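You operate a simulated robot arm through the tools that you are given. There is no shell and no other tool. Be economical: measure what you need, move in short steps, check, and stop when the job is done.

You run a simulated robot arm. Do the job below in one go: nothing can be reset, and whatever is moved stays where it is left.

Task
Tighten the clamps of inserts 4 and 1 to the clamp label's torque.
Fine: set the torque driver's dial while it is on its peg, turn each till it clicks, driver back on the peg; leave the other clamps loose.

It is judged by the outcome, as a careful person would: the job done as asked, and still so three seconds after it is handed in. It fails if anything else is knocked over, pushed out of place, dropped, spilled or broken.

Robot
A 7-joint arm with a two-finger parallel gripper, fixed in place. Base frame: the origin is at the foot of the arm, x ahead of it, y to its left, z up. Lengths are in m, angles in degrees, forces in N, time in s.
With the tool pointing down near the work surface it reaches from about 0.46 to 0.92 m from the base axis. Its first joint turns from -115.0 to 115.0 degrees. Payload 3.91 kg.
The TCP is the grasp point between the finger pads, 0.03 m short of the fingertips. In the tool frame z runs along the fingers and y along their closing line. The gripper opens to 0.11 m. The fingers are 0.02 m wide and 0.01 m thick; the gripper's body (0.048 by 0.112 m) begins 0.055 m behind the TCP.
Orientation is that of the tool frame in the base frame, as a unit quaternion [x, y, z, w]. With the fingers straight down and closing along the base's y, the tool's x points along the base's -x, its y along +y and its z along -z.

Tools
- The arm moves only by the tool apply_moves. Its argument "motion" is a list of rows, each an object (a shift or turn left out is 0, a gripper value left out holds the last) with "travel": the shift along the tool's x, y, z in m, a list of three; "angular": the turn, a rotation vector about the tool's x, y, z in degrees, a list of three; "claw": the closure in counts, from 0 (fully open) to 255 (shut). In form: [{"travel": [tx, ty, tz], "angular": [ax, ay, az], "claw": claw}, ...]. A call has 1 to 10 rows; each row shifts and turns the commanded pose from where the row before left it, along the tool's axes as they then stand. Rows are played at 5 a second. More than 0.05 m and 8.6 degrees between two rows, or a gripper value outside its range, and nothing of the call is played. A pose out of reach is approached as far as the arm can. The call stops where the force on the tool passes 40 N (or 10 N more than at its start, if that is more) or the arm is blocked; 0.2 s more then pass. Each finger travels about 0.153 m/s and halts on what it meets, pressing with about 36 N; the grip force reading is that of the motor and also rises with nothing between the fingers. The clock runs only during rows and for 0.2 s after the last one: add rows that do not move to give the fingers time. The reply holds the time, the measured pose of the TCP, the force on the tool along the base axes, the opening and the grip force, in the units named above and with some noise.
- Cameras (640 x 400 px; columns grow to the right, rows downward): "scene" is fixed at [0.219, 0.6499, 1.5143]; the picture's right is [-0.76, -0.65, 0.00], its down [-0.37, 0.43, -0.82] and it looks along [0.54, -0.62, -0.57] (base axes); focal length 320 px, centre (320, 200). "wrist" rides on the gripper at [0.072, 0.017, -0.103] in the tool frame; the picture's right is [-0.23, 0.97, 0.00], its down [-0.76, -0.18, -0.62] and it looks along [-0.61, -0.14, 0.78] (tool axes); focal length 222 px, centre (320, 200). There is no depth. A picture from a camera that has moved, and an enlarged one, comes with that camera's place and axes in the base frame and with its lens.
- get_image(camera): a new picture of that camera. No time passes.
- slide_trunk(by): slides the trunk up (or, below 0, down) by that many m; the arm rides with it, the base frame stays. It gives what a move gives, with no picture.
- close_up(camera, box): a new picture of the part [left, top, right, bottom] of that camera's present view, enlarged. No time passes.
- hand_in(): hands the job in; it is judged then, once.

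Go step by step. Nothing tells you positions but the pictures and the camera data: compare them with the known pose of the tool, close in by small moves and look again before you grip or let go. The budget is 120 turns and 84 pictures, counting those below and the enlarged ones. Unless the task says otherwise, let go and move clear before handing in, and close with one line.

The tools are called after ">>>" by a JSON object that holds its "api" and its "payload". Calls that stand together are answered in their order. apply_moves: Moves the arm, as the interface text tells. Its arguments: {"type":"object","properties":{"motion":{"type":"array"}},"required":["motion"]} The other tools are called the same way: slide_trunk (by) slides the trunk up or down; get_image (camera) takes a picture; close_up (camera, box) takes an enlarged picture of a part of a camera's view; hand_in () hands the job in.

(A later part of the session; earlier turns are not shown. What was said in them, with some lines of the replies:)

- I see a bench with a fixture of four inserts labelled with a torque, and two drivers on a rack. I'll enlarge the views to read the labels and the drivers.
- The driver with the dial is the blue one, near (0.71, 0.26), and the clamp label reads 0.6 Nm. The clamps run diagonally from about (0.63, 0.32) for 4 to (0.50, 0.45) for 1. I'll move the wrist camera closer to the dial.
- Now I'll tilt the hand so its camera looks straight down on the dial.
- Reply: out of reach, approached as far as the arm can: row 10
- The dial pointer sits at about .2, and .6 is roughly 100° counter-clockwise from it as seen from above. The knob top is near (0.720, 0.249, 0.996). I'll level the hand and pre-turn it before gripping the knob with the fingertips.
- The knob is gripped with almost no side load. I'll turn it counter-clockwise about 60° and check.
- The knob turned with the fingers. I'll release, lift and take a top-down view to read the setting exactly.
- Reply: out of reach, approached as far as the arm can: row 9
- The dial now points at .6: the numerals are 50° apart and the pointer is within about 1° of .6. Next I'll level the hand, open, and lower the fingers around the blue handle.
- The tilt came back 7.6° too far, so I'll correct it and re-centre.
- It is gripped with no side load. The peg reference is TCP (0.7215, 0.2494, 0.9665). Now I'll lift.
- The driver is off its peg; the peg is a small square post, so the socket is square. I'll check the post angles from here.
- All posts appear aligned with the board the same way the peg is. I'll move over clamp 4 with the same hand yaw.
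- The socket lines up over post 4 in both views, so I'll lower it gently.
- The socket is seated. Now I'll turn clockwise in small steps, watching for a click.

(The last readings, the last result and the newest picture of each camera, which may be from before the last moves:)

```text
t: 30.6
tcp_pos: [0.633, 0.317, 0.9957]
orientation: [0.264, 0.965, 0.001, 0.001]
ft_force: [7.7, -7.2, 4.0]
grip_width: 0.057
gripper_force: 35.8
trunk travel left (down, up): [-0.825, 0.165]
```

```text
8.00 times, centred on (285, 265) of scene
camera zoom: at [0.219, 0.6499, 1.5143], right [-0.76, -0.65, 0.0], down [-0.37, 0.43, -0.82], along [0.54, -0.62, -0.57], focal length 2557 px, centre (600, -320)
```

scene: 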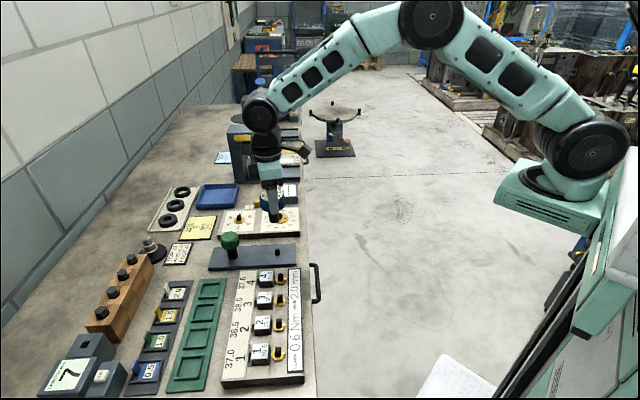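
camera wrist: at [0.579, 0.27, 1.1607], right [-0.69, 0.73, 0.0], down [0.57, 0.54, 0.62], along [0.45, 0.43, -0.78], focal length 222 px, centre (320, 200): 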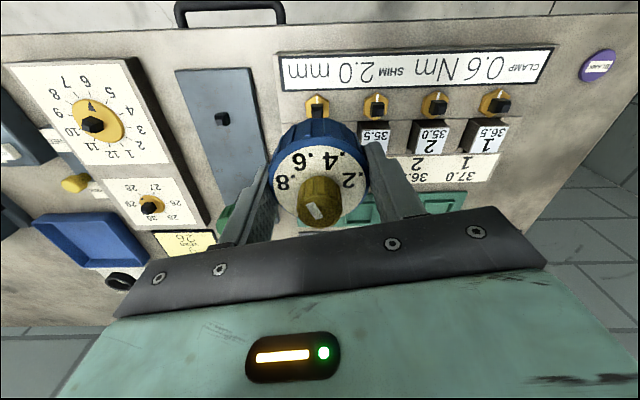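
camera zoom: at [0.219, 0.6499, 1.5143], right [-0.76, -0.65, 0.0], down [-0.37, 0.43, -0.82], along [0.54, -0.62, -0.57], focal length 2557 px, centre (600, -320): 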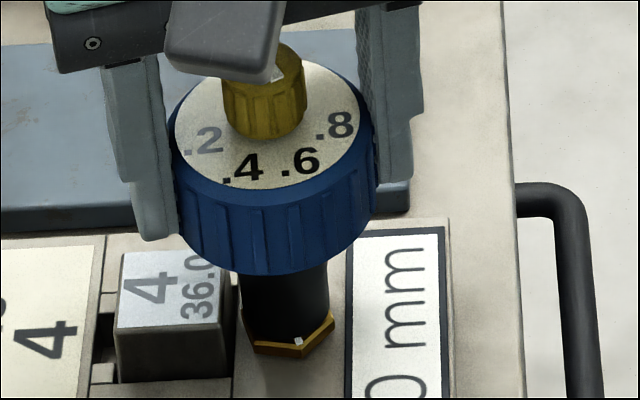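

>>> {"api": "apply_moves", "payload": {"motion": [{"angular": [0, 0, 6]}, {"angular": [0, 0, 6]}, {"angular": [0, 0, 6]}, {"angular": [0, 0, 6]}, {}]}}

>>> {"api": "close_up", "payload": {"camera": "scene", "box": [260, 240, 310, 290]}}

```text
t: 31.8
tcp_pos: [0.6333, 0.318, 0.9966]
orientation: [0.458, 0.889, 0.0, 0.0]
ft_force: [5.0, -8.3, -0.2]
grip_width: 0.0571
gripper_force: 35.8
trunk travel left (down, up): [-0.825, 0.165]
```

```text
8.00 times, centred on (285, 265) of scene
camera zoom: at [0.219, 0.6499, 1.5143], right [-0.76, -0.65, 0.0], down [-0.37, 0.43, -0.82], along [0.54, -0.62, -0.57], focal length 2557 px, centre (600, -320)
```

zoom: 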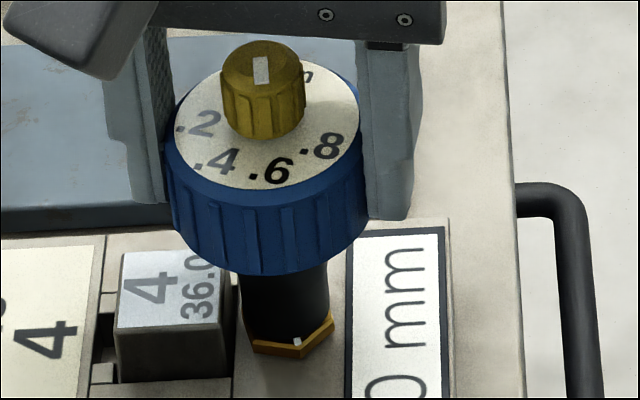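

The nut turned about 85° and then stopped while the driver head kept turning, so the driver clicked and the dial still reads .6. I'll ease the side load and lift off to look at the nut.

>>> {"api": "apply_moves", "payload": {"motion": [{"travel": [-0.002, 0, 0]}, {"travel": [0, 0, -0.01]}, {"travel": [0, 0, -0.01]}, {"travel": [0, 0, -0.02]}, {"travel": [0, 0, -0.03]}, {}]}}

>>> {"api": "close_up", "payload": {"camera": "scene", "box": [250, 220, 320, 290]}}

>>> {"api": "get_image", "payload": {"camera": "wrist"}}

```text
t: 33.2
tcp_pos: [0.634, 0.3159, 1.0656]
orientation: [0.458, 0.889, 0.001, 0.0]
ft_force: [0.5, -0.3, -1.3]
grip_width: 0.0567
gripper_force: 35.9
trunk travel left (down, up): [-0.825, 0.165]
```

```text
5.71 times, centred on (285, 255) of scene
camera zoom: at [0.219, 0.6499, 1.5143], right [-0.76, -0.65, 0.0], down [-0.37, 0.43, -0.82], along [0.54, -0.62, -0.57], focal length 1826 px, centre (520, -114)
```

zoom: 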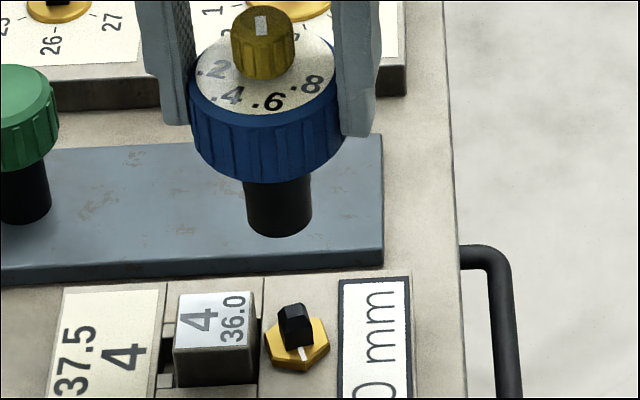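

```text
35 pictures are left
camera wrist: at [0.6072, 0.3855, 1.1699], right [0.92, 0.38, 0.0], down [0.3, -0.72, 0.62], along [0.24, -0.58, -0.78], focal length 222 px, centre (320, 200)
```

wrist: 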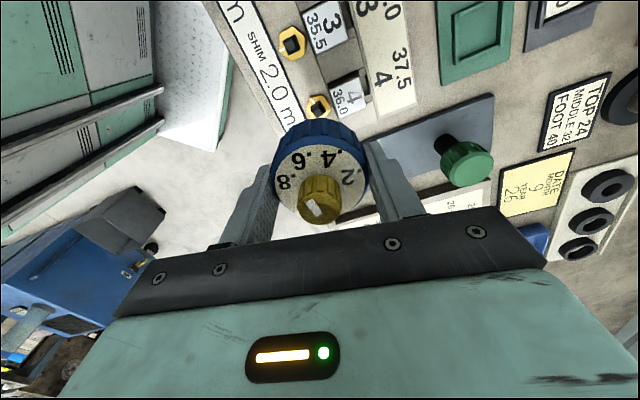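

>>> {"api": "close_up", "payload": {"camera": "wrist", "box": [270, 10, 370, 130]}}

>>> {"api": "close_up", "payload": {"camera": "scene", "box": [265, 260, 305, 310]}}

```text
3.33 times, centred on (320, 70) of wrist
camera zoom: at [0.6072, 0.3855, 1.1699], right [0.92, 0.38, 0.0], down [0.3, -0.72, 0.62], along [0.24, -0.58, -0.78], focal length 740 px, centre (320, 633)
```

zoom: 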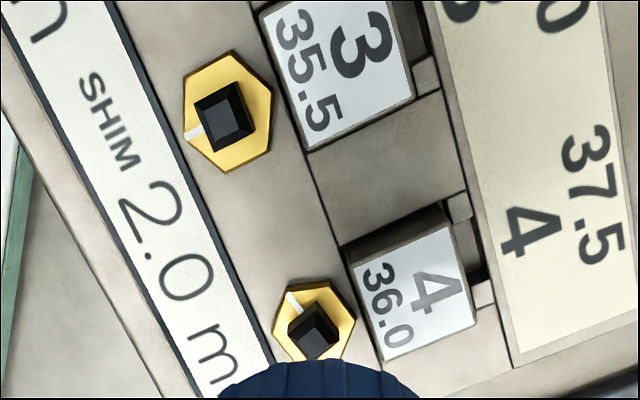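

```text
8.00 times, centred on (285, 285) of scene
camera zoom: at [0.219, 0.6499, 1.5143], right [-0.76, -0.65, 0.0], down [-0.37, 0.43, -0.82], along [0.54, -0.62, -0.57], focal length 2557 px, centre (600, -480)
```

zoom: 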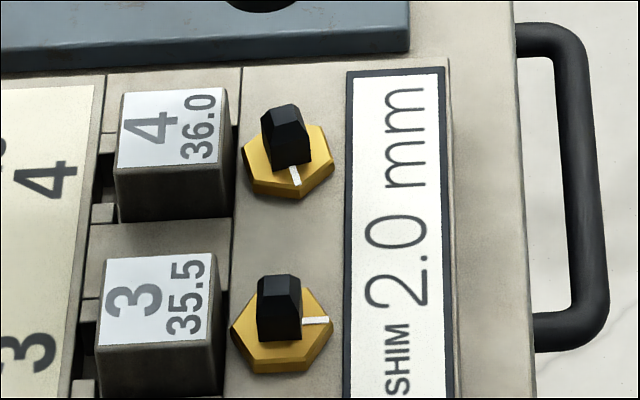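

Nut 4's mark has rotated about 75° while the others are unchanged. Next I'll swing the hand back and go over clamp 1, near (0.503, 0.445).

>>> {"api": "apply_moves", "payload": {"motion": [{"angular": [0, 0, -8.5]}, {"angular": [0, 0, -8.5]}, {"angular": [0, 0, -8.5]}, {"angular": [0, 0, -8.5]}, {"angular": [0, 0, -8.5]}, {"angular": [0, 0, -8.5]}, {"angular": [0, 0, -8.5]}, {"angular": [0, 0, -8.5]}, {"angular": [0, 0, -8.5]}, {"angular": [0, 0, -8.5]}]}}

>>> {"api": "apply_moves", "payload": {"motion": [{"angular": [0, 0, -8.5]}, {"angular": [0, 0, -8.5]}, {"angular": [0, 0, -8.5]}, {"travel": [-0.007, 0.0361, 0]}, {"travel": [-0.007, 0.0361, 0]}, {"travel": [-0.007, 0.0361, 0]}, {"travel": [-0.007, 0.0361, 0]}, {"travel": [-0.007, 0.0361, 0]}, {}]}}

>>> {"api": "close_up", "payload": {"camera": "scene", "box": [240, 270, 340, 370]}}

>>> {"api": "close_up", "payload": {"camera": "wrist", "box": [240, 70, 400, 190]}}

```text
t: 35.4
tcp_pos: [0.6318, 0.3167, 1.0652]
orientation: [-0.264, 0.964, 0.001, 0.001]
ft_force: [-0.3, 0.5, -2.9]
grip_width: 0.0568
gripper_force: 36.3
trunk travel left (down, up): [-0.825, 0.165]
```

```text
t: 37.4
tcp_pos: [0.5056, 0.4452, 1.0656]
orientation: [-0.469, 0.883, 0.0, -0.001]
ft_force: [-0.2, 0.0, -1.7]
grip_width: 0.0565
gripper_force: 36.1
trunk travel left (down, up): [-0.825, 0.165]
```

```text
4.00 times, centred on (290, 320) of scene
camera zoom: at [0.219, 0.6499, 1.5143], right [-0.76, -0.65, 0.0], down [-0.37, 0.43, -0.82], along [0.54, -0.62, -0.57], focal length 1278 px, centre (440, -280)
```

zoom: 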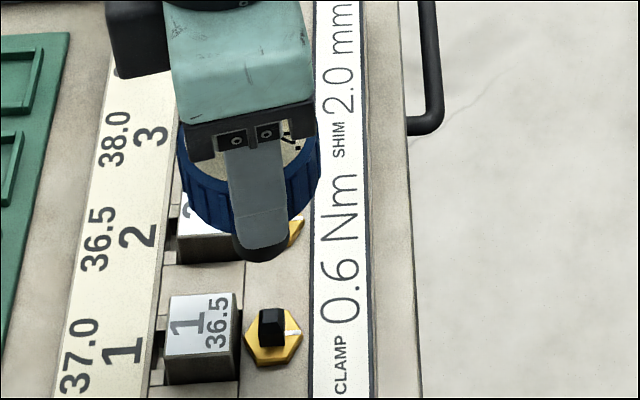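

```text
3.33 times, centred on (320, 130) of wrist
camera zoom: at [0.4519, 0.3934, 1.1698], right [-0.68, 0.73, 0.0], down [0.57, 0.53, 0.62], along [0.46, 0.42, -0.78], focal length 740 px, centre (320, 433)
```

zoom: 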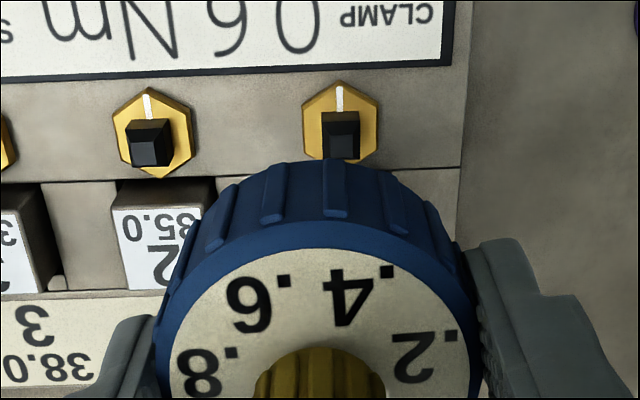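

>>> {"api": "apply_moves", "payload": {"motion": [{"travel": [-0.0031, 0.0049, 0.01]}, {"travel": [0, 0, 0.025]}, {}]}}

>>> {"api": "close_up", "payload": {"camera": "scene", "box": [255, 310, 305, 360]}}

>>> {"api": "close_up", "payload": {"camera": "wrist", "box": [240, 70, 400, 190]}}

```text
t: 38.2
tcp_pos: [0.5034, 0.4498, 1.0303]
orientation: [-0.47, 0.883, 0.0, 0.0]
ft_force: [-0.5, -0.1, -1.7]
grip_width: 0.0567
gripper_force: 36.3
trunk travel left (down, up): [-0.825, 0.165]
```

```text
8.00 times, centred on (280, 335) of scene
camera zoom: at [0.219, 0.6499, 1.5143], right [-0.76, -0.65, 0.0], down [-0.37, 0.43, -0.82], along [0.54, -0.62, -0.57], focal length 2557 px, centre (640, -880)
```

zoom: 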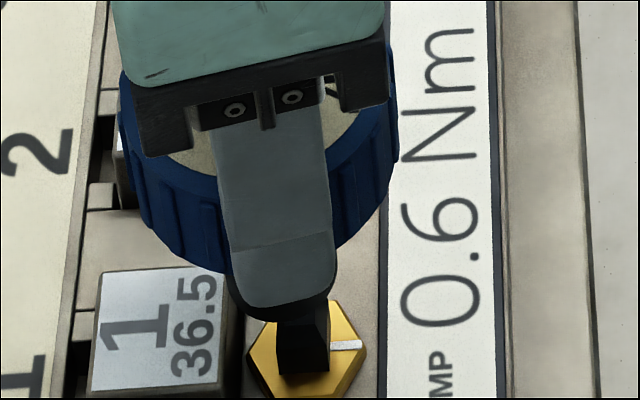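

```text
3.33 times, centred on (320, 130) of wrist
camera zoom: at [0.4493, 0.3997, 1.1335], right [-0.68, 0.73, 0.0], down [0.57, 0.53, 0.62], along [0.46, 0.42, -0.78], focal length 740 px, centre (320, 433)
```

zoom: 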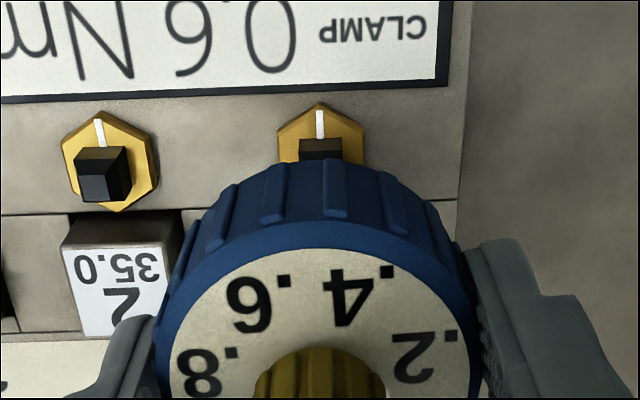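

>>> {"api": "apply_moves", "payload": {"motion": [{"travel": [0.0017, 0.0002, 0.005]}, {"travel": [0, 0, 0.005]}, {"travel": [0, 0, 0.004]}, {"travel": [0, 0, 0.004]}, {"travel": [0, 0, 0.004]}, {}]}}

>>> {"api": "close_up", "payload": {"camera": "scene", "box": [255, 320, 305, 370]}}

```text
t: 39.6
tcp_pos: [0.4999, 0.4491, 1.0104]
orientation: [-0.47, 0.883, 0.0, 0.001]
ft_force: [-1.2, -7.8, 14.6]
grip_width: 0.0566
gripper_force: 36.6
trunk travel left (down, up): [-0.825, 0.165]
```

```text
8.00 times, centred on (280, 345) of scene
camera zoom: at [0.219, 0.6499, 1.5143], right [-0.76, -0.65, 0.0], down [-0.37, 0.43, -0.82], along [0.54, -0.62, -0.57], focal length 2557 px, centre (640, -960)
```

zoom: 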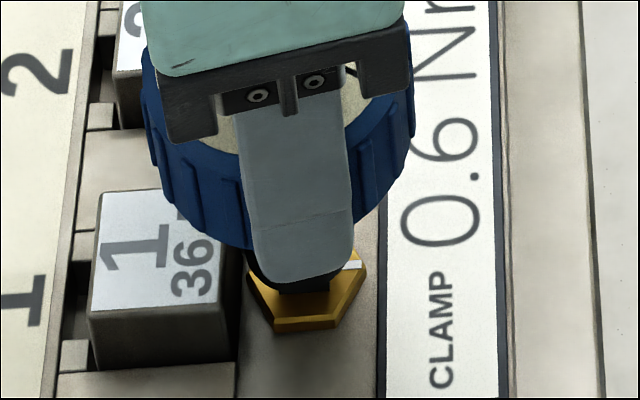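

There is vertical contact before seating, so it is slightly off-centre. I'll back up, shift the way it was pushed, and try again.

>>> {"api": "apply_moves", "payload": {"motion": [{"travel": [0, 0, -0.006]}, {"travel": [0.0022, 0.0006, 0]}, {"travel": [0, 0, 0.003]}, {"travel": [0, 0, 0.003]}, {}]}}

>>> {"api": "apply_moves", "payload": {"motion": [{"travel": [0, 0, 0.002]}, {}]}}

```text
t: 40.8
tcp_pos: [0.4988, 0.4496, 1.0127]
orientation: [-0.469, 0.883, 0.001, 0.003]
ft_force: [-2.1, -6.0, 27.8]
grip_width: 0.0568
gripper_force: 36.2
trunk travel left (down, up): [-0.825, 0.165]
```

```text
t: 41.2
tcp_pos: [0.4993, 0.4501, 1.0107]
orientation: [-0.47, 0.883, 0.001, 0.004]
ft_force: [-3.2, -5.7, 14.6]
grip_width: 0.0568
gripper_force: 35.8
trunk travel left (down, up): [-0.825, 0.165]
stopped in row 2: the force on the tool passed its limit (the readings are from after the stop); the commanded pose is now the measured one
```

>>> {"api": "apply_moves", "payload": {"motion": [{"travel": [0, 0, -0.01]}, {"travel": [0, 0, -0.01]}, {}]}}

>>> {"api": "close_up", "payload": {"camera": "scene", "box": [255, 310, 305, 360]}}

>>> {"api": "close_up", "payload": {"camera": "wrist", "box": [240, 70, 400, 190]}}

```text
t: 42.0
tcp_pos: [0.4963, 0.4517, 1.0302]
orientation: [-0.47, 0.883, 0.001, 0.003]
ft_force: [0.3, -0.6, -2.9]
grip_width: 0.0566
gripper_force: 36.0
trunk travel left (down, up): [-0.825, 0.165]
```

```text
8.00 times, centred on (280, 335) of scene
camera zoom: at [0.219, 0.6499, 1.5143], right [-0.76, -0.65, 0.0], down [-0.37, 0.43, -0.82], along [0.54, -0.62, -0.57], focal length 2557 px, centre (640, -880)
```

zoom: 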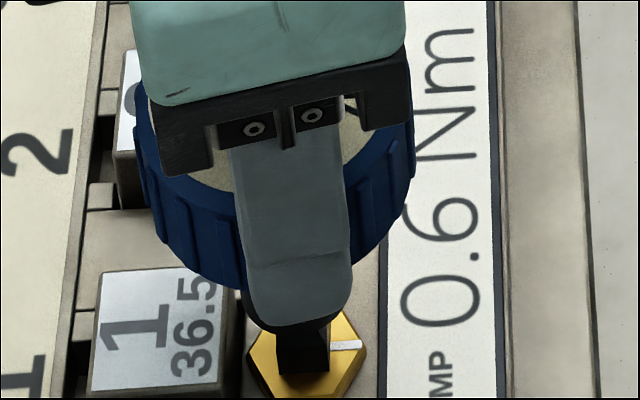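

```text
3.33 times, centred on (320, 130) of wrist
camera zoom: at [0.4434, 0.3997, 1.1331], right [-0.68, 0.73, 0.0], down [0.57, 0.53, 0.63], along [0.46, 0.43, -0.78], focal length 740 px, centre (320, 433)
```

zoom: 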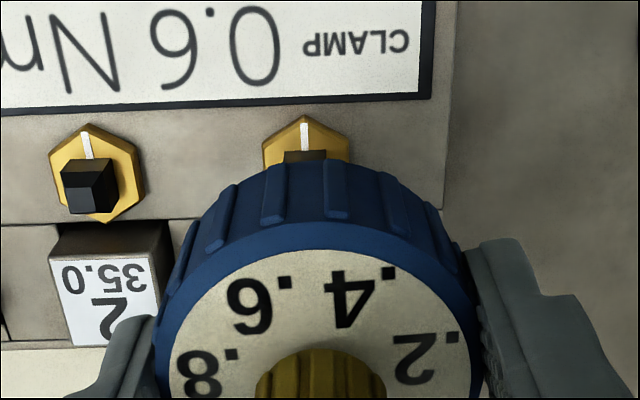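

It looks like the socket turned about 36° relative to the handle when it clicked. I'll re-centre, turn the hand about 36° clockwise so the square matches post 1, and look again.

>>> {"api": "apply_moves", "payload": {"motion": [{"travel": [0.0014, -0.0037, 0]}, {"angular": [0, 0, 7.2]}, {"angular": [0, 0, 7.2]}, {"angular": [0, 0, 7.2]}, {"angular": [0, 0, 7.2]}, {"angular": [0, 0, 7.2]}, {}]}}

>>> {"api": "close_up", "payload": {"camera": "scene", "box": [255, 310, 305, 360]}}

>>> {"api": "close_up", "payload": {"camera": "wrist", "box": [240, 70, 400, 190]}}

```text
t: 43.6
tcp_pos: [0.5021, 0.4471, 1.0307]
orientation: [-0.173, 0.985, 0.002, 0.001]
ft_force: [-0.2, -0.1, -2.0]
grip_width: 0.0567
gripper_force: 35.8
trunk travel left (down, up): [-0.825, 0.165]
```

```text
8.00 times, centred on (280, 335) of scene
camera zoom: at [0.219, 0.6499, 1.5143], right [-0.76, -0.65, 0.0], down [-0.37, 0.43, -0.82], along [0.54, -0.62, -0.57], focal length 2557 px, centre (640, -880)
```

zoom: 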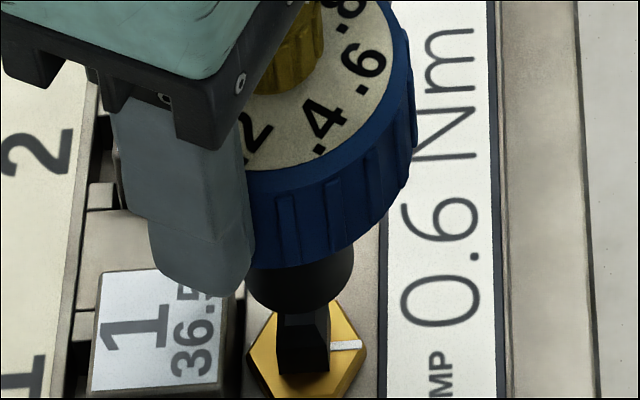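

```text
3.33 times, centred on (320, 130) of wrist
camera zoom: at [0.4276, 0.4376, 1.1338], right [-0.12, 0.99, 0.0], down [0.77, 0.09, 0.63], along [0.62, 0.08, -0.78], focal length 740 px, centre (320, 433)
```

zoom: 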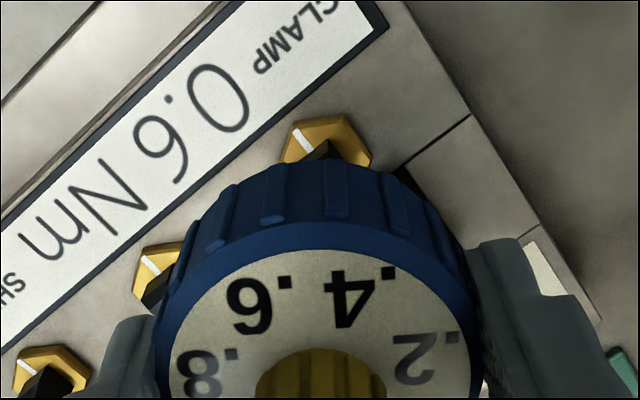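

>>> {"api": "apply_moves", "payload": {"motion": [{"travel": [-0.001, 0.0015, 0.006]}, {"travel": [0, 0, 0.005]}, {"travel": [0, 0, 0.004]}, {"travel": [0, 0, 0.003]}, {"travel": [0, 0, 0.003]}, {}]}}

>>> {"api": "close_up", "payload": {"camera": "scene", "box": [255, 310, 305, 360]}}

```text
t: 45.0
tcp_pos: [0.5015, 0.4483, 1.0092]
orientation: [-0.173, 0.985, 0.002, 0.001]
ft_force: [0.8, -0.2, -1.6]
grip_width: 0.0567
gripper_force: 36.5
trunk travel left (down, up): [-0.825, 0.165]
```

```text
8.00 times, centred on (280, 335) of scene
camera zoom: at [0.219, 0.6499, 1.5143], right [-0.76, -0.65, 0.0], down [-0.37, 0.43, -0.82], along [0.54, -0.62, -0.57], focal length 2557 px, centre (640, -880)
```

zoom: 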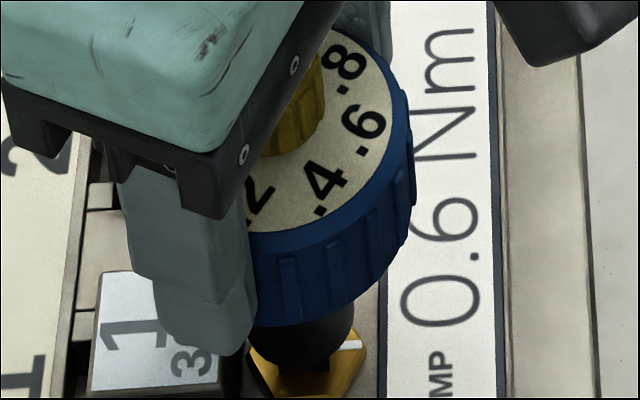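

No force now, so the orientation fits. I'll keep lowering to seat it.

>>> {"api": "apply_moves", "payload": {"motion": [{"travel": [0, 0, 0.003]}, {"travel": [0, 0, 0.003]}, {"travel": [0, 0, 0.003]}, {"travel": [0, 0, 0.003]}, {}]}}

>>> {"api": "close_up", "payload": {"camera": "scene", "box": [255, 320, 305, 370]}}

```text
t: 46.2
tcp_pos: [0.5001, 0.4487, 0.9968]
orientation: [-0.174, 0.985, 0.002, 0.001]
ft_force: [-5.6, -3.5, -1.1]
grip_width: 0.0568
gripper_force: 36.1
trunk travel left (down, up): [-0.825, 0.165]
```

```text
8.00 times, centred on (280, 345) of scene
camera zoom: at [0.219, 0.6499, 1.5143], right [-0.76, -0.65, 0.0], down [-0.37, 0.43, -0.82], along [0.54, -0.62, -0.57], focal length 2557 px, centre (640, -960)
```

zoom: 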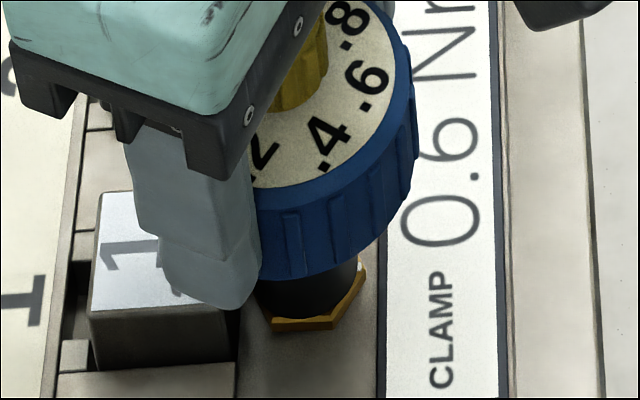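

Seated. I'll relieve the side load and turn clockwise.

>>> {"api": "apply_moves", "payload": {"motion": [{"travel": [0.0013, -0.0003, 0.001]}, {"angular": [0, 0, 6]}, {"angular": [0, 0, 7]}, {"angular": [0, 0, 7]}, {"angular": [0, 0, 7]}, {"angular": [0, 0, 7]}, {"angular": [0, 0, 7]}, {"angular": [0, 0, 7]}, {"angular": [0, 0, 7]}, {}]}}

>>> {"api": "close_up", "payload": {"camera": "scene", "box": [255, 320, 305, 370]}}

```text
t: 48.5
tcp_pos: [0.501, 0.4494, 0.9962]
orientation: [0.301, 0.954, 0.004, 0.001]
ft_force: [6.6, -1.5, 3.1]
grip_width: 0.0567
gripper_force: 36.0
trunk travel left (down, up): [-0.825, 0.165]
```

```text
8.00 times, centred on (280, 345) of scene
camera zoom: at [0.219, 0.6499, 1.5143], right [-0.76, -0.65, 0.0], down [-0.37, 0.43, -0.82], along [0.54, -0.62, -0.57], focal length 2557 px, centre (640, -960)
```

zoom: 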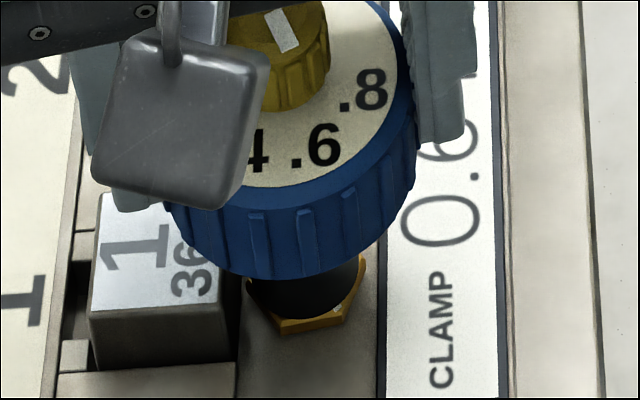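

>>> {"api": "apply_moves", "payload": {"motion": [{"angular": [0, 0, 6]}, {"angular": [0, 0, 6]}, {"angular": [0, 0, 6]}, {}]}}

>>> {"api": "close_up", "payload": {"camera": "scene", "box": [255, 320, 305, 370]}}

>>> {"api": "apply_moves", "payload": {"motion": [{"angular": [0, 0, 6]}, {"angular": [0, 0, 6]}, {"angular": [0, 0, 6]}, {}]}}

>>> {"api": "close_up", "payload": {"camera": "scene", "box": [255, 320, 305, 370]}}

```text
t: 49.5
tcp_pos: [0.5003, 0.4476, 0.9961]
orientation: [0.447, 0.894, 0.003, 0.001]
ft_force: [6.9, 0.3, 7.4]
grip_width: 0.0566
gripper_force: 35.9
trunk travel left (down, up): [-0.825, 0.165]
```

```text
8.00 times, centred on (280, 345) of scene
camera zoom: at [0.219, 0.6499, 1.5143], right [-0.76, -0.65, 0.0], down [-0.37, 0.43, -0.82], along [0.54, -0.62, -0.57], focal length 2557 px, centre (640, -960)
```

zoom: 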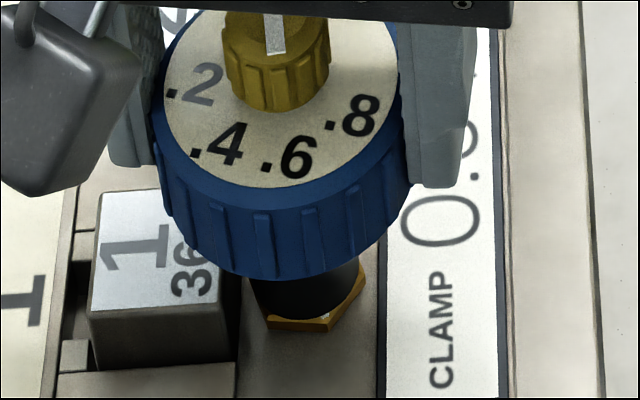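

```text
t: 50.5
tcp_pos: [0.5006, 0.449, 0.9957]
orientation: [0.582, 0.814, 0.003, 0.0]
ft_force: [8.6, 3.7, 4.1]
grip_width: 0.0565
gripper_force: 36.1
trunk travel left (down, up): [-0.825, 0.165]
```

```text
8.00 times, centred on (280, 345) of scene
camera zoom: at [0.219, 0.6499, 1.5143], right [-0.76, -0.65, 0.0], down [-0.37, 0.43, -0.82], along [0.54, -0.62, -0.57], focal length 2557 px, centre (640, -960)
```

zoom: 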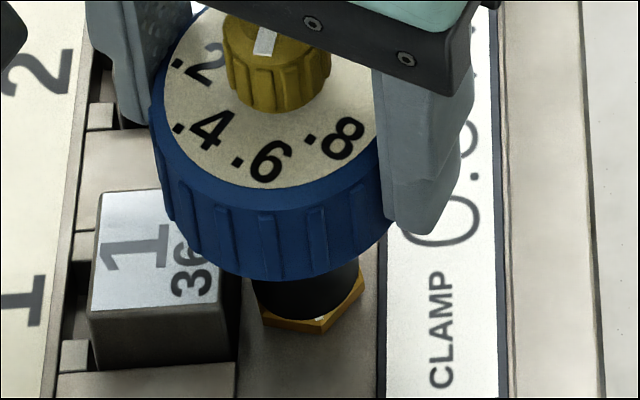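

>>> {"api": "apply_moves", "payload": {"motion": [{"angular": [0, 0, 6]}, {"angular": [0, 0, 6]}, {}]}}

>>> {"api": "close_up", "payload": {"camera": "scene", "box": [255, 320, 305, 370]}}

```text
t: 51.2
tcp_pos: [0.5006, 0.4485, 0.9954]
orientation: [0.663, 0.749, 0.003, -0.001]
ft_force: [8.6, 4.9, 1.8]
grip_width: 0.0568
gripper_force: 35.6
trunk travel left (down, up): [-0.825, 0.165]
```

```text
8.00 times, centred on (280, 345) of scene
camera zoom: at [0.219, 0.6499, 1.5143], right [-0.76, -0.65, 0.0], down [-0.37, 0.43, -0.82], along [0.54, -0.62, -0.57], focal length 2557 px, centre (640, -960)
```

zoom: 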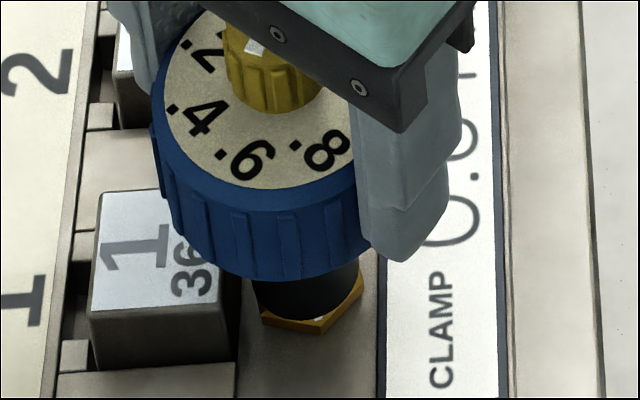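

Nut 1 stopped turning while the head kept going, so it clicked. I'll relieve the side load, lift off and measure the nut's angle.

>>> {"api": "apply_moves", "payload": {"motion": [{"travel": [0.0005, 0.0018, 0]}, {"travel": [0, 0, -0.01]}, {"travel": [0, 0, -0.01]}, {"travel": [0, 0, -0.02]}, {"travel": [0, 0, -0.03]}, {}]}}

>>> {"api": "close_up", "payload": {"camera": "scene", "box": [245, 300, 315, 370]}}

>>> {"api": "get_image", "payload": {"camera": "wrist"}}

```text
t: 52.6
tcp_pos: [0.4998, 0.4493, 1.0657]
orientation: [0.663, 0.749, 0.002, 0.0]
ft_force: [-0.9, -1.2, -2.5]
grip_width: 0.0567
gripper_force: 36.5
trunk travel left (down, up): [-0.825, 0.165]
```

```text
5.71 times, centred on (280, 335) of scene
camera zoom: at [0.219, 0.6499, 1.5143], right [-0.76, -0.65, 0.0], down [-0.37, 0.43, -0.82], along [0.54, -0.62, -0.57], focal length 1826 px, centre (549, -571)
```

zoom: 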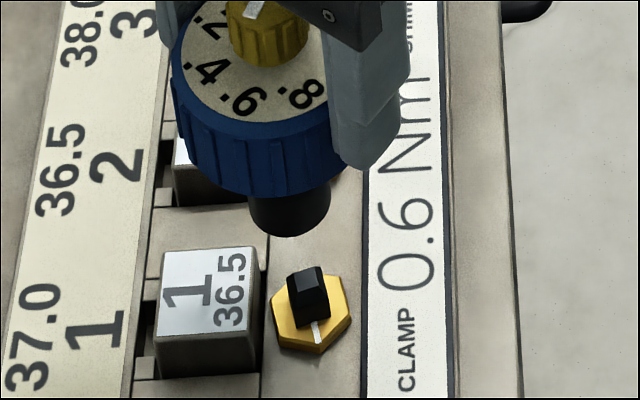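

```text
16 pictures are left
camera wrist: at [0.5083, 0.5226, 1.1706], right [0.99, -0.11, 0.0], down [-0.08, -0.78, 0.62], along [-0.06, -0.62, -0.78], focal length 222 px, centre (320, 200)
```

wrist: 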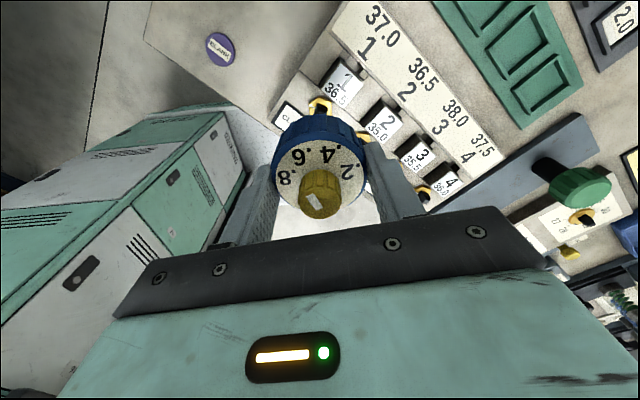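

Both nuts turned about 76° to the click. The socket now aligns with the board at a hand yaw of about +7°. I'll turn to that and carry the driver back over the peg.

>>> {"api": "apply_moves", "payload": {"motion": [{"angular": [0, 0, -8.44], "travel": [0, 0, -0.01]}, {"angular": [0, 0, -8.44]}, {"angular": [0, 0, -8.44]}, {"angular": [0, 0, -8.44]}, {"angular": [0, 0, -8.44]}, {"angular": [0, 0, -8.44]}, {"angular": [0, 0, -8.44]}, {"angular": [0, 0, -8.44]}, {"angular": [0, 0, -8.44]}, {}]}}

>>> {"api": "apply_moves", "payload": {"motion": [{"travel": [-0.0305, -0.0214, 0]}, {"travel": [-0.0305, -0.0214, 0]}, {"travel": [-0.0305, -0.0214, 0]}, {"travel": [-0.0305, -0.0214, 0]}, {"travel": [-0.0305, -0.0214, 0]}, {"travel": [-0.0305, -0.0214, 0]}, {"travel": [-0.0305, -0.0214, 0]}, {"travel": [-0.0305, -0.0214, 0]}, {}]}}

```text
t: 54.9
tcp_pos: [0.5019, 0.4481, 1.0745]
orientation: [0.06, 0.998, 0.002, 0.001]
ft_force: [-0.1, -0.1, -1.8]
grip_width: 0.0566
gripper_force: 35.8
trunk travel left (down, up): [-0.825, 0.165]
```

```text
t: 56.9
tcp_pos: [0.7242, 0.2485, 1.0756]
orientation: [0.061, 0.998, 0.001, 0.001]
ft_force: [0.6, -1.1, -2.3]
grip_width: 0.0569
gripper_force: 36.0
trunk travel left (down, up): [-0.825, 0.165]
```

>>> {"api": "apply_moves", "payload": {"motion": [{"travel": [0.0025, 0.0006, 0.03]}, {"travel": [0, 0, 0.03]}, {"travel": [0, 0, 0.018]}, {}]}}

>>> {"api": "close_up", "payload": {"camera": "scene", "box": [250, 220, 300, 270]}}

>>> {"api": "close_up", "payload": {"camera": "wrist", "box": [240, 70, 400, 190]}}

```text
t: 57.9
tcp_pos: [0.7214, 0.2497, 0.9971]
orientation: [0.061, 0.998, 0.003, 0.001]
ft_force: [0.1, 0.6, -1.7]
grip_width: 0.0563
gripper_force: 36.3
trunk travel left (down, up): [-0.825, 0.165]
```

```text
8.00 times, centred on (275, 245) of scene
camera zoom: at [0.219, 0.6499, 1.5143], right [-0.76, -0.65, 0.0], down [-0.37, 0.43, -0.82], along [0.54, -0.62, -0.57], focal length 2557 px, centre (680, -160)
```

zoom: 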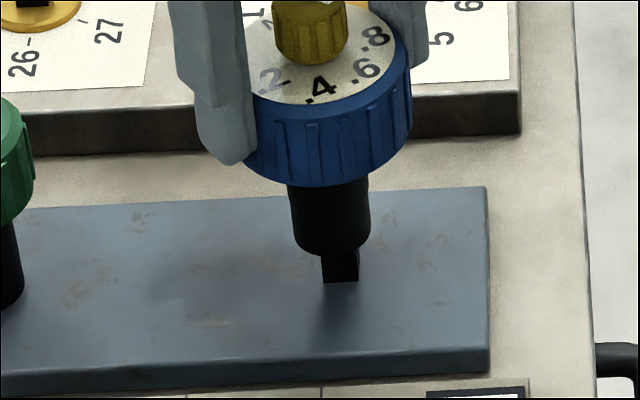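

```text
3.33 times, centred on (320, 130) of wrist
camera zoom: at [0.6516, 0.2753, 1.101], right [0.34, 0.94, 0.01], down [0.73, -0.27, 0.62], along [0.59, -0.21, -0.78], focal length 740 px, centre (320, 433)
```

zoom: 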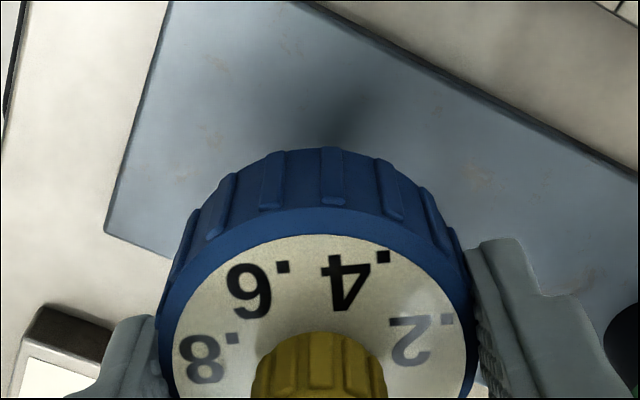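

>>> {"api": "apply_moves", "payload": {"motion": [{"travel": [0, 0, 0.006]}, {"travel": [0, 0, 0.004]}, {"travel": [0, 0, 0.004]}, {"travel": [0, 0, 0.003]}, {}]}}

```text
t: 59.0
tcp_pos: [0.7229, 0.2476, 0.9786]
orientation: [0.063, 0.998, 0.003, 0.002]
ft_force: [12.0, -12.5, 2.1]
grip_width: 0.0568
gripper_force: 35.5
trunk travel left (down, up): [-0.825, 0.165]
```

>>> {"api": "apply_moves", "payload": {"motion": [{"travel": [-0.002, -0.0016, 0]}, {}]}}

>>> {"api": "close_up", "payload": {"camera": "scene", "box": [250, 220, 300, 270]}}

```text
t: 59.6
tcp_pos: [0.7232, 0.2472, 0.9811]
orientation: [0.061, 0.998, 0.001, 0.001]
ft_force: [10.8, -10.6, -3.3]
grip_width: 0.0567
gripper_force: 35.5
trunk travel left (down, up): [-0.825, 0.165]
```

```text
8.00 times, centred on (275, 245) of scene
camera zoom: at [0.219, 0.6499, 1.5143], right [-0.76, -0.65, 0.0], down [-0.37, 0.43, -0.82], along [0.54, -0.62, -0.57], focal length 2557 px, centre (680, -160)
```

zoom: 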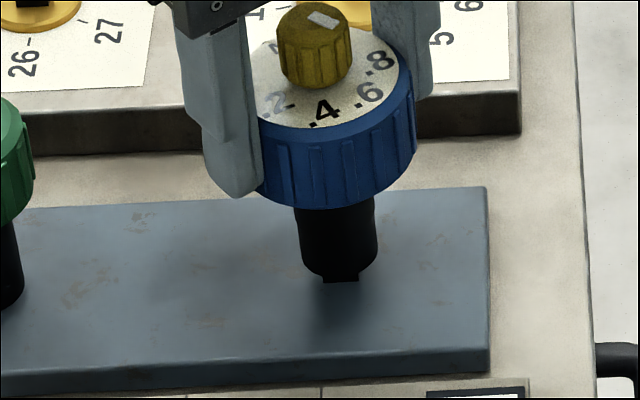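

>>> {"api": "apply_moves", "payload": {"motion": [{"travel": [-0.0015, -0.0014, 0]}, {"travel": [-0.001, -0.001, 0.002]}, {}]}}

```text
t: 60.5
tcp_pos: [0.7225, 0.2482, 0.9775]
orientation: [0.061, 0.998, 0.003, 0.0]
ft_force: [1.0, -2.8, 0.2]
grip_width: 0.0566
gripper_force: 35.8
trunk travel left (down, up): [-0.825, 0.165]
```

Forces have relaxed, so I'll keep lowering.

>>> {"api": "apply_moves", "payload": {"motion": [{"travel": [0, 0, 0.004]}, {"travel": [0, 0, 0.003]}, {"travel": [0, 0, 0.003]}, {}]}}

>>> {"api": "close_up", "payload": {"camera": "scene", "box": [250, 220, 300, 270]}}

```text
t: 61.5
tcp_pos: [0.7236, 0.2472, 0.9718]
orientation: [0.061, 0.998, 0.003, 0.002]
ft_force: [-9.7, 1.7, 20.8]
grip_width: 0.0564
gripper_force: 36.1
trunk travel left (down, up): [-0.825, 0.165]
```

```text
8.00 times, centred on (275, 245) of scene
camera zoom: at [0.219, 0.6499, 1.5143], right [-0.76, -0.65, 0.0], down [-0.37, 0.43, -0.82], along [0.54, -0.62, -0.57], focal length 2557 px, centre (680, -160)
```

zoom: 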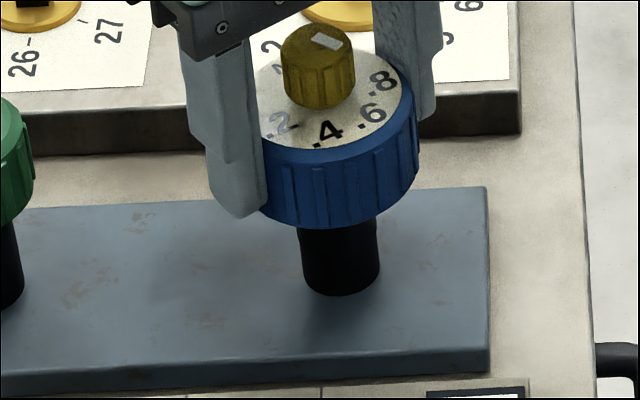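

The driver is back down on the rack plate. I'll ease the load, open, and check it stays put.

>>> {"api": "apply_moves", "payload": {"motion": [{"travel": [0.001, 0, -0.002]}, {"claw": 110}, {"claw": 90}, {"claw": 60}, {}, {}]}}

>>> {"api": "close_up", "payload": {"camera": "scene", "box": [240, 205, 310, 275]}}

```text
t: 62.9
tcp_pos: [0.7239, 0.245, 0.9704]
orientation: [0.061, 0.998, 0.003, 0.001]
ft_force: [0.4, 0.5, 0.6]
grip_width: 0.0841
gripper_force: 0.2
trunk travel left (down, up): [-0.825, 0.165]
```

```text
5.71 times, centred on (275, 240) of scene
camera zoom: at [0.219, 0.6499, 1.5143], right [-0.76, -0.65, 0.0], down [-0.37, 0.43, -0.82], along [0.54, -0.62, -0.57], focal length 1826 px, centre (577, -29)
```

zoom: 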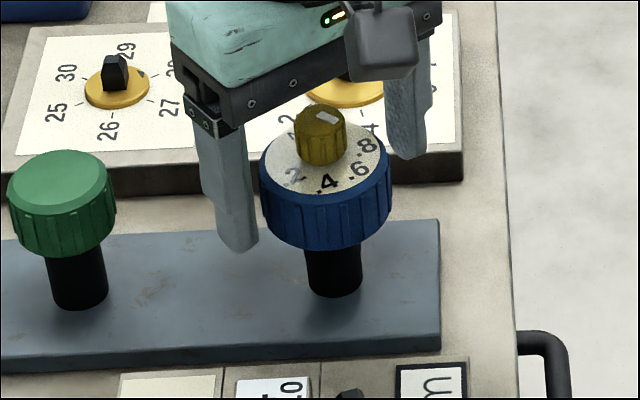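

The driver stands upright on its peg. I'll lift clear and do the final checks.

>>> {"api": "apply_moves", "payload": {"motion": [{"travel": [0, 0.002, -0.02]}, {"travel": [0, 0, -0.03]}, {"travel": [0, 0, -0.04]}, {"travel": [0.02, 0, -0.04]}, {"travel": [0.04, 0, -0.03]}, {"travel": [0.04, 0, -0.03]}, {"travel": [0.04, 0, 0]}, {}]}}

>>> {"api": "get_image", "payload": {"camera": "scene"}}

>>> {"api": "close_up", "payload": {"camera": "scene", "box": [240, 205, 310, 275]}}

>>> {"api": "close_up", "payload": {"camera": "scene", "box": [210, 250, 330, 390]}}

>>> {"api": "get_image", "payload": {"camera": "wrist"}}

```text
t: 64.7
tcp_pos: [0.5833, 0.2645, 1.1589]
orientation: [0.062, 0.998, 0.002, 0.001]
ft_force: [0.8, 0.9, 0.5]
grip_width: 0.0842
gripper_force: 0.0
trunk travel left (down, up): [-0.825, 0.165]
```

```text
10 pictures are left
```

scene: 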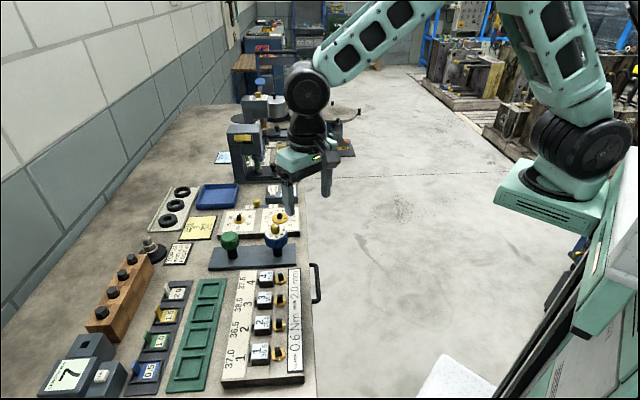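

```text
5.71 times, centred on (275, 240) of scene
camera zoom: at [0.219, 0.6499, 1.5143], right [-0.76, -0.65, 0.0], down [-0.37, 0.43, -0.82], along [0.54, -0.62, -0.57], focal length 1826 px, centre (577, -29)
```

zoom: 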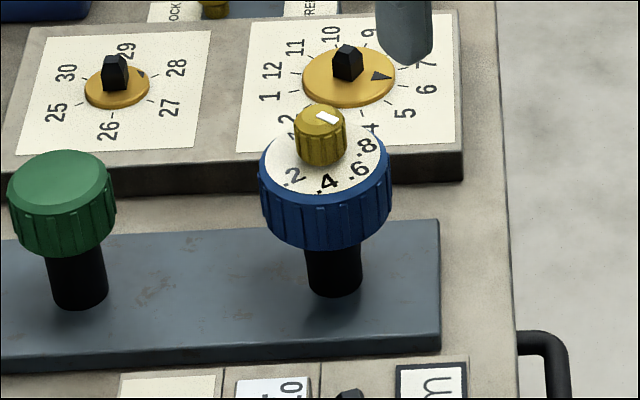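

```text
2.86 times, centred on (270, 320) of scene
camera zoom: at [0.219, 0.6499, 1.5143], right [-0.76, -0.65, 0.0], down [-0.37, 0.43, -0.82], along [0.54, -0.62, -0.57], focal length 913 px, centre (463, -143)
```

zoom: 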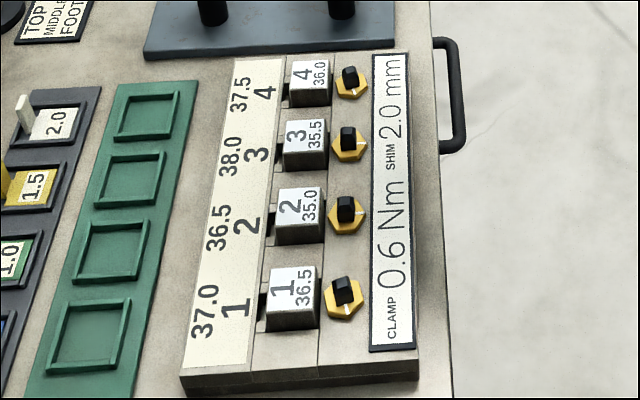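

```text
7 pictures are left
camera wrist: at [0.5146, 0.2899, 1.2631], right [0.34, 0.94, 0.01], down [0.73, -0.27, 0.62], along [0.59, -0.21, -0.78], focal length 222 px, centre (320, 200)
```

wrist: 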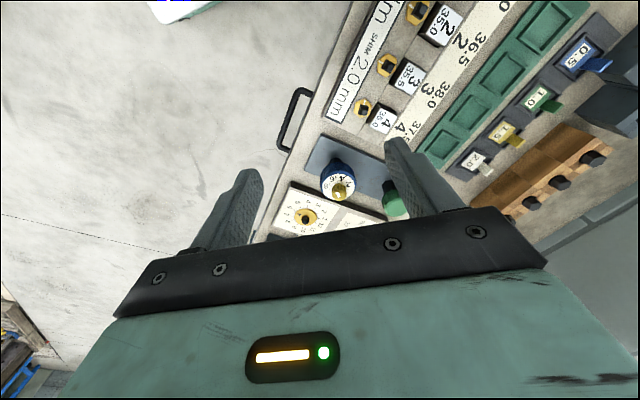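

>>> {"api": "close_up", "payload": {"camera": "wrist", "box": [305, 150, 385, 214]}}

```text
6.25 times, centred on (345, 182) of wrist
camera zoom: at [0.5146, 0.2899, 1.2631], right [0.34, 0.94, 0.01], down [0.73, -0.27, 0.62], along [0.59, -0.21, -0.78], focal length 1388 px, centre (164, 312)
```

zoom: 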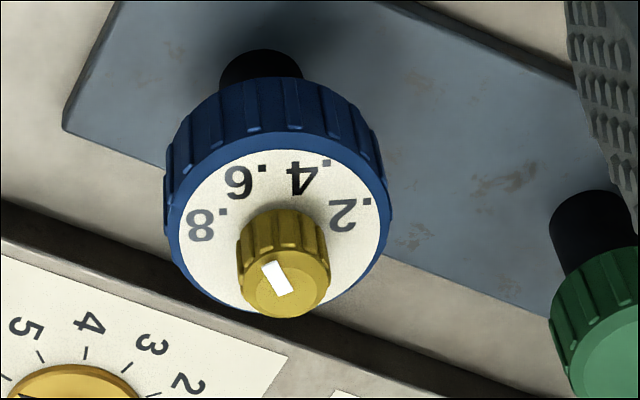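

The dial still points at .6 and the driver is on its peg. Nuts 4 and 1 are turned to the click, nuts 2 and 3 are untouched, and the arm is clear.

>>> {"api": "hand_in", "payload": {}}

```text
The job is handed in.
```

The clamps of inserts 4 and 1 are tightened to the label's 0.6 Nm. I took each as clicked because its nut stopped while the driver head kept turning. The torque driver is back on its peg, still set to .6, and clamps 2 and 3 were left loose.
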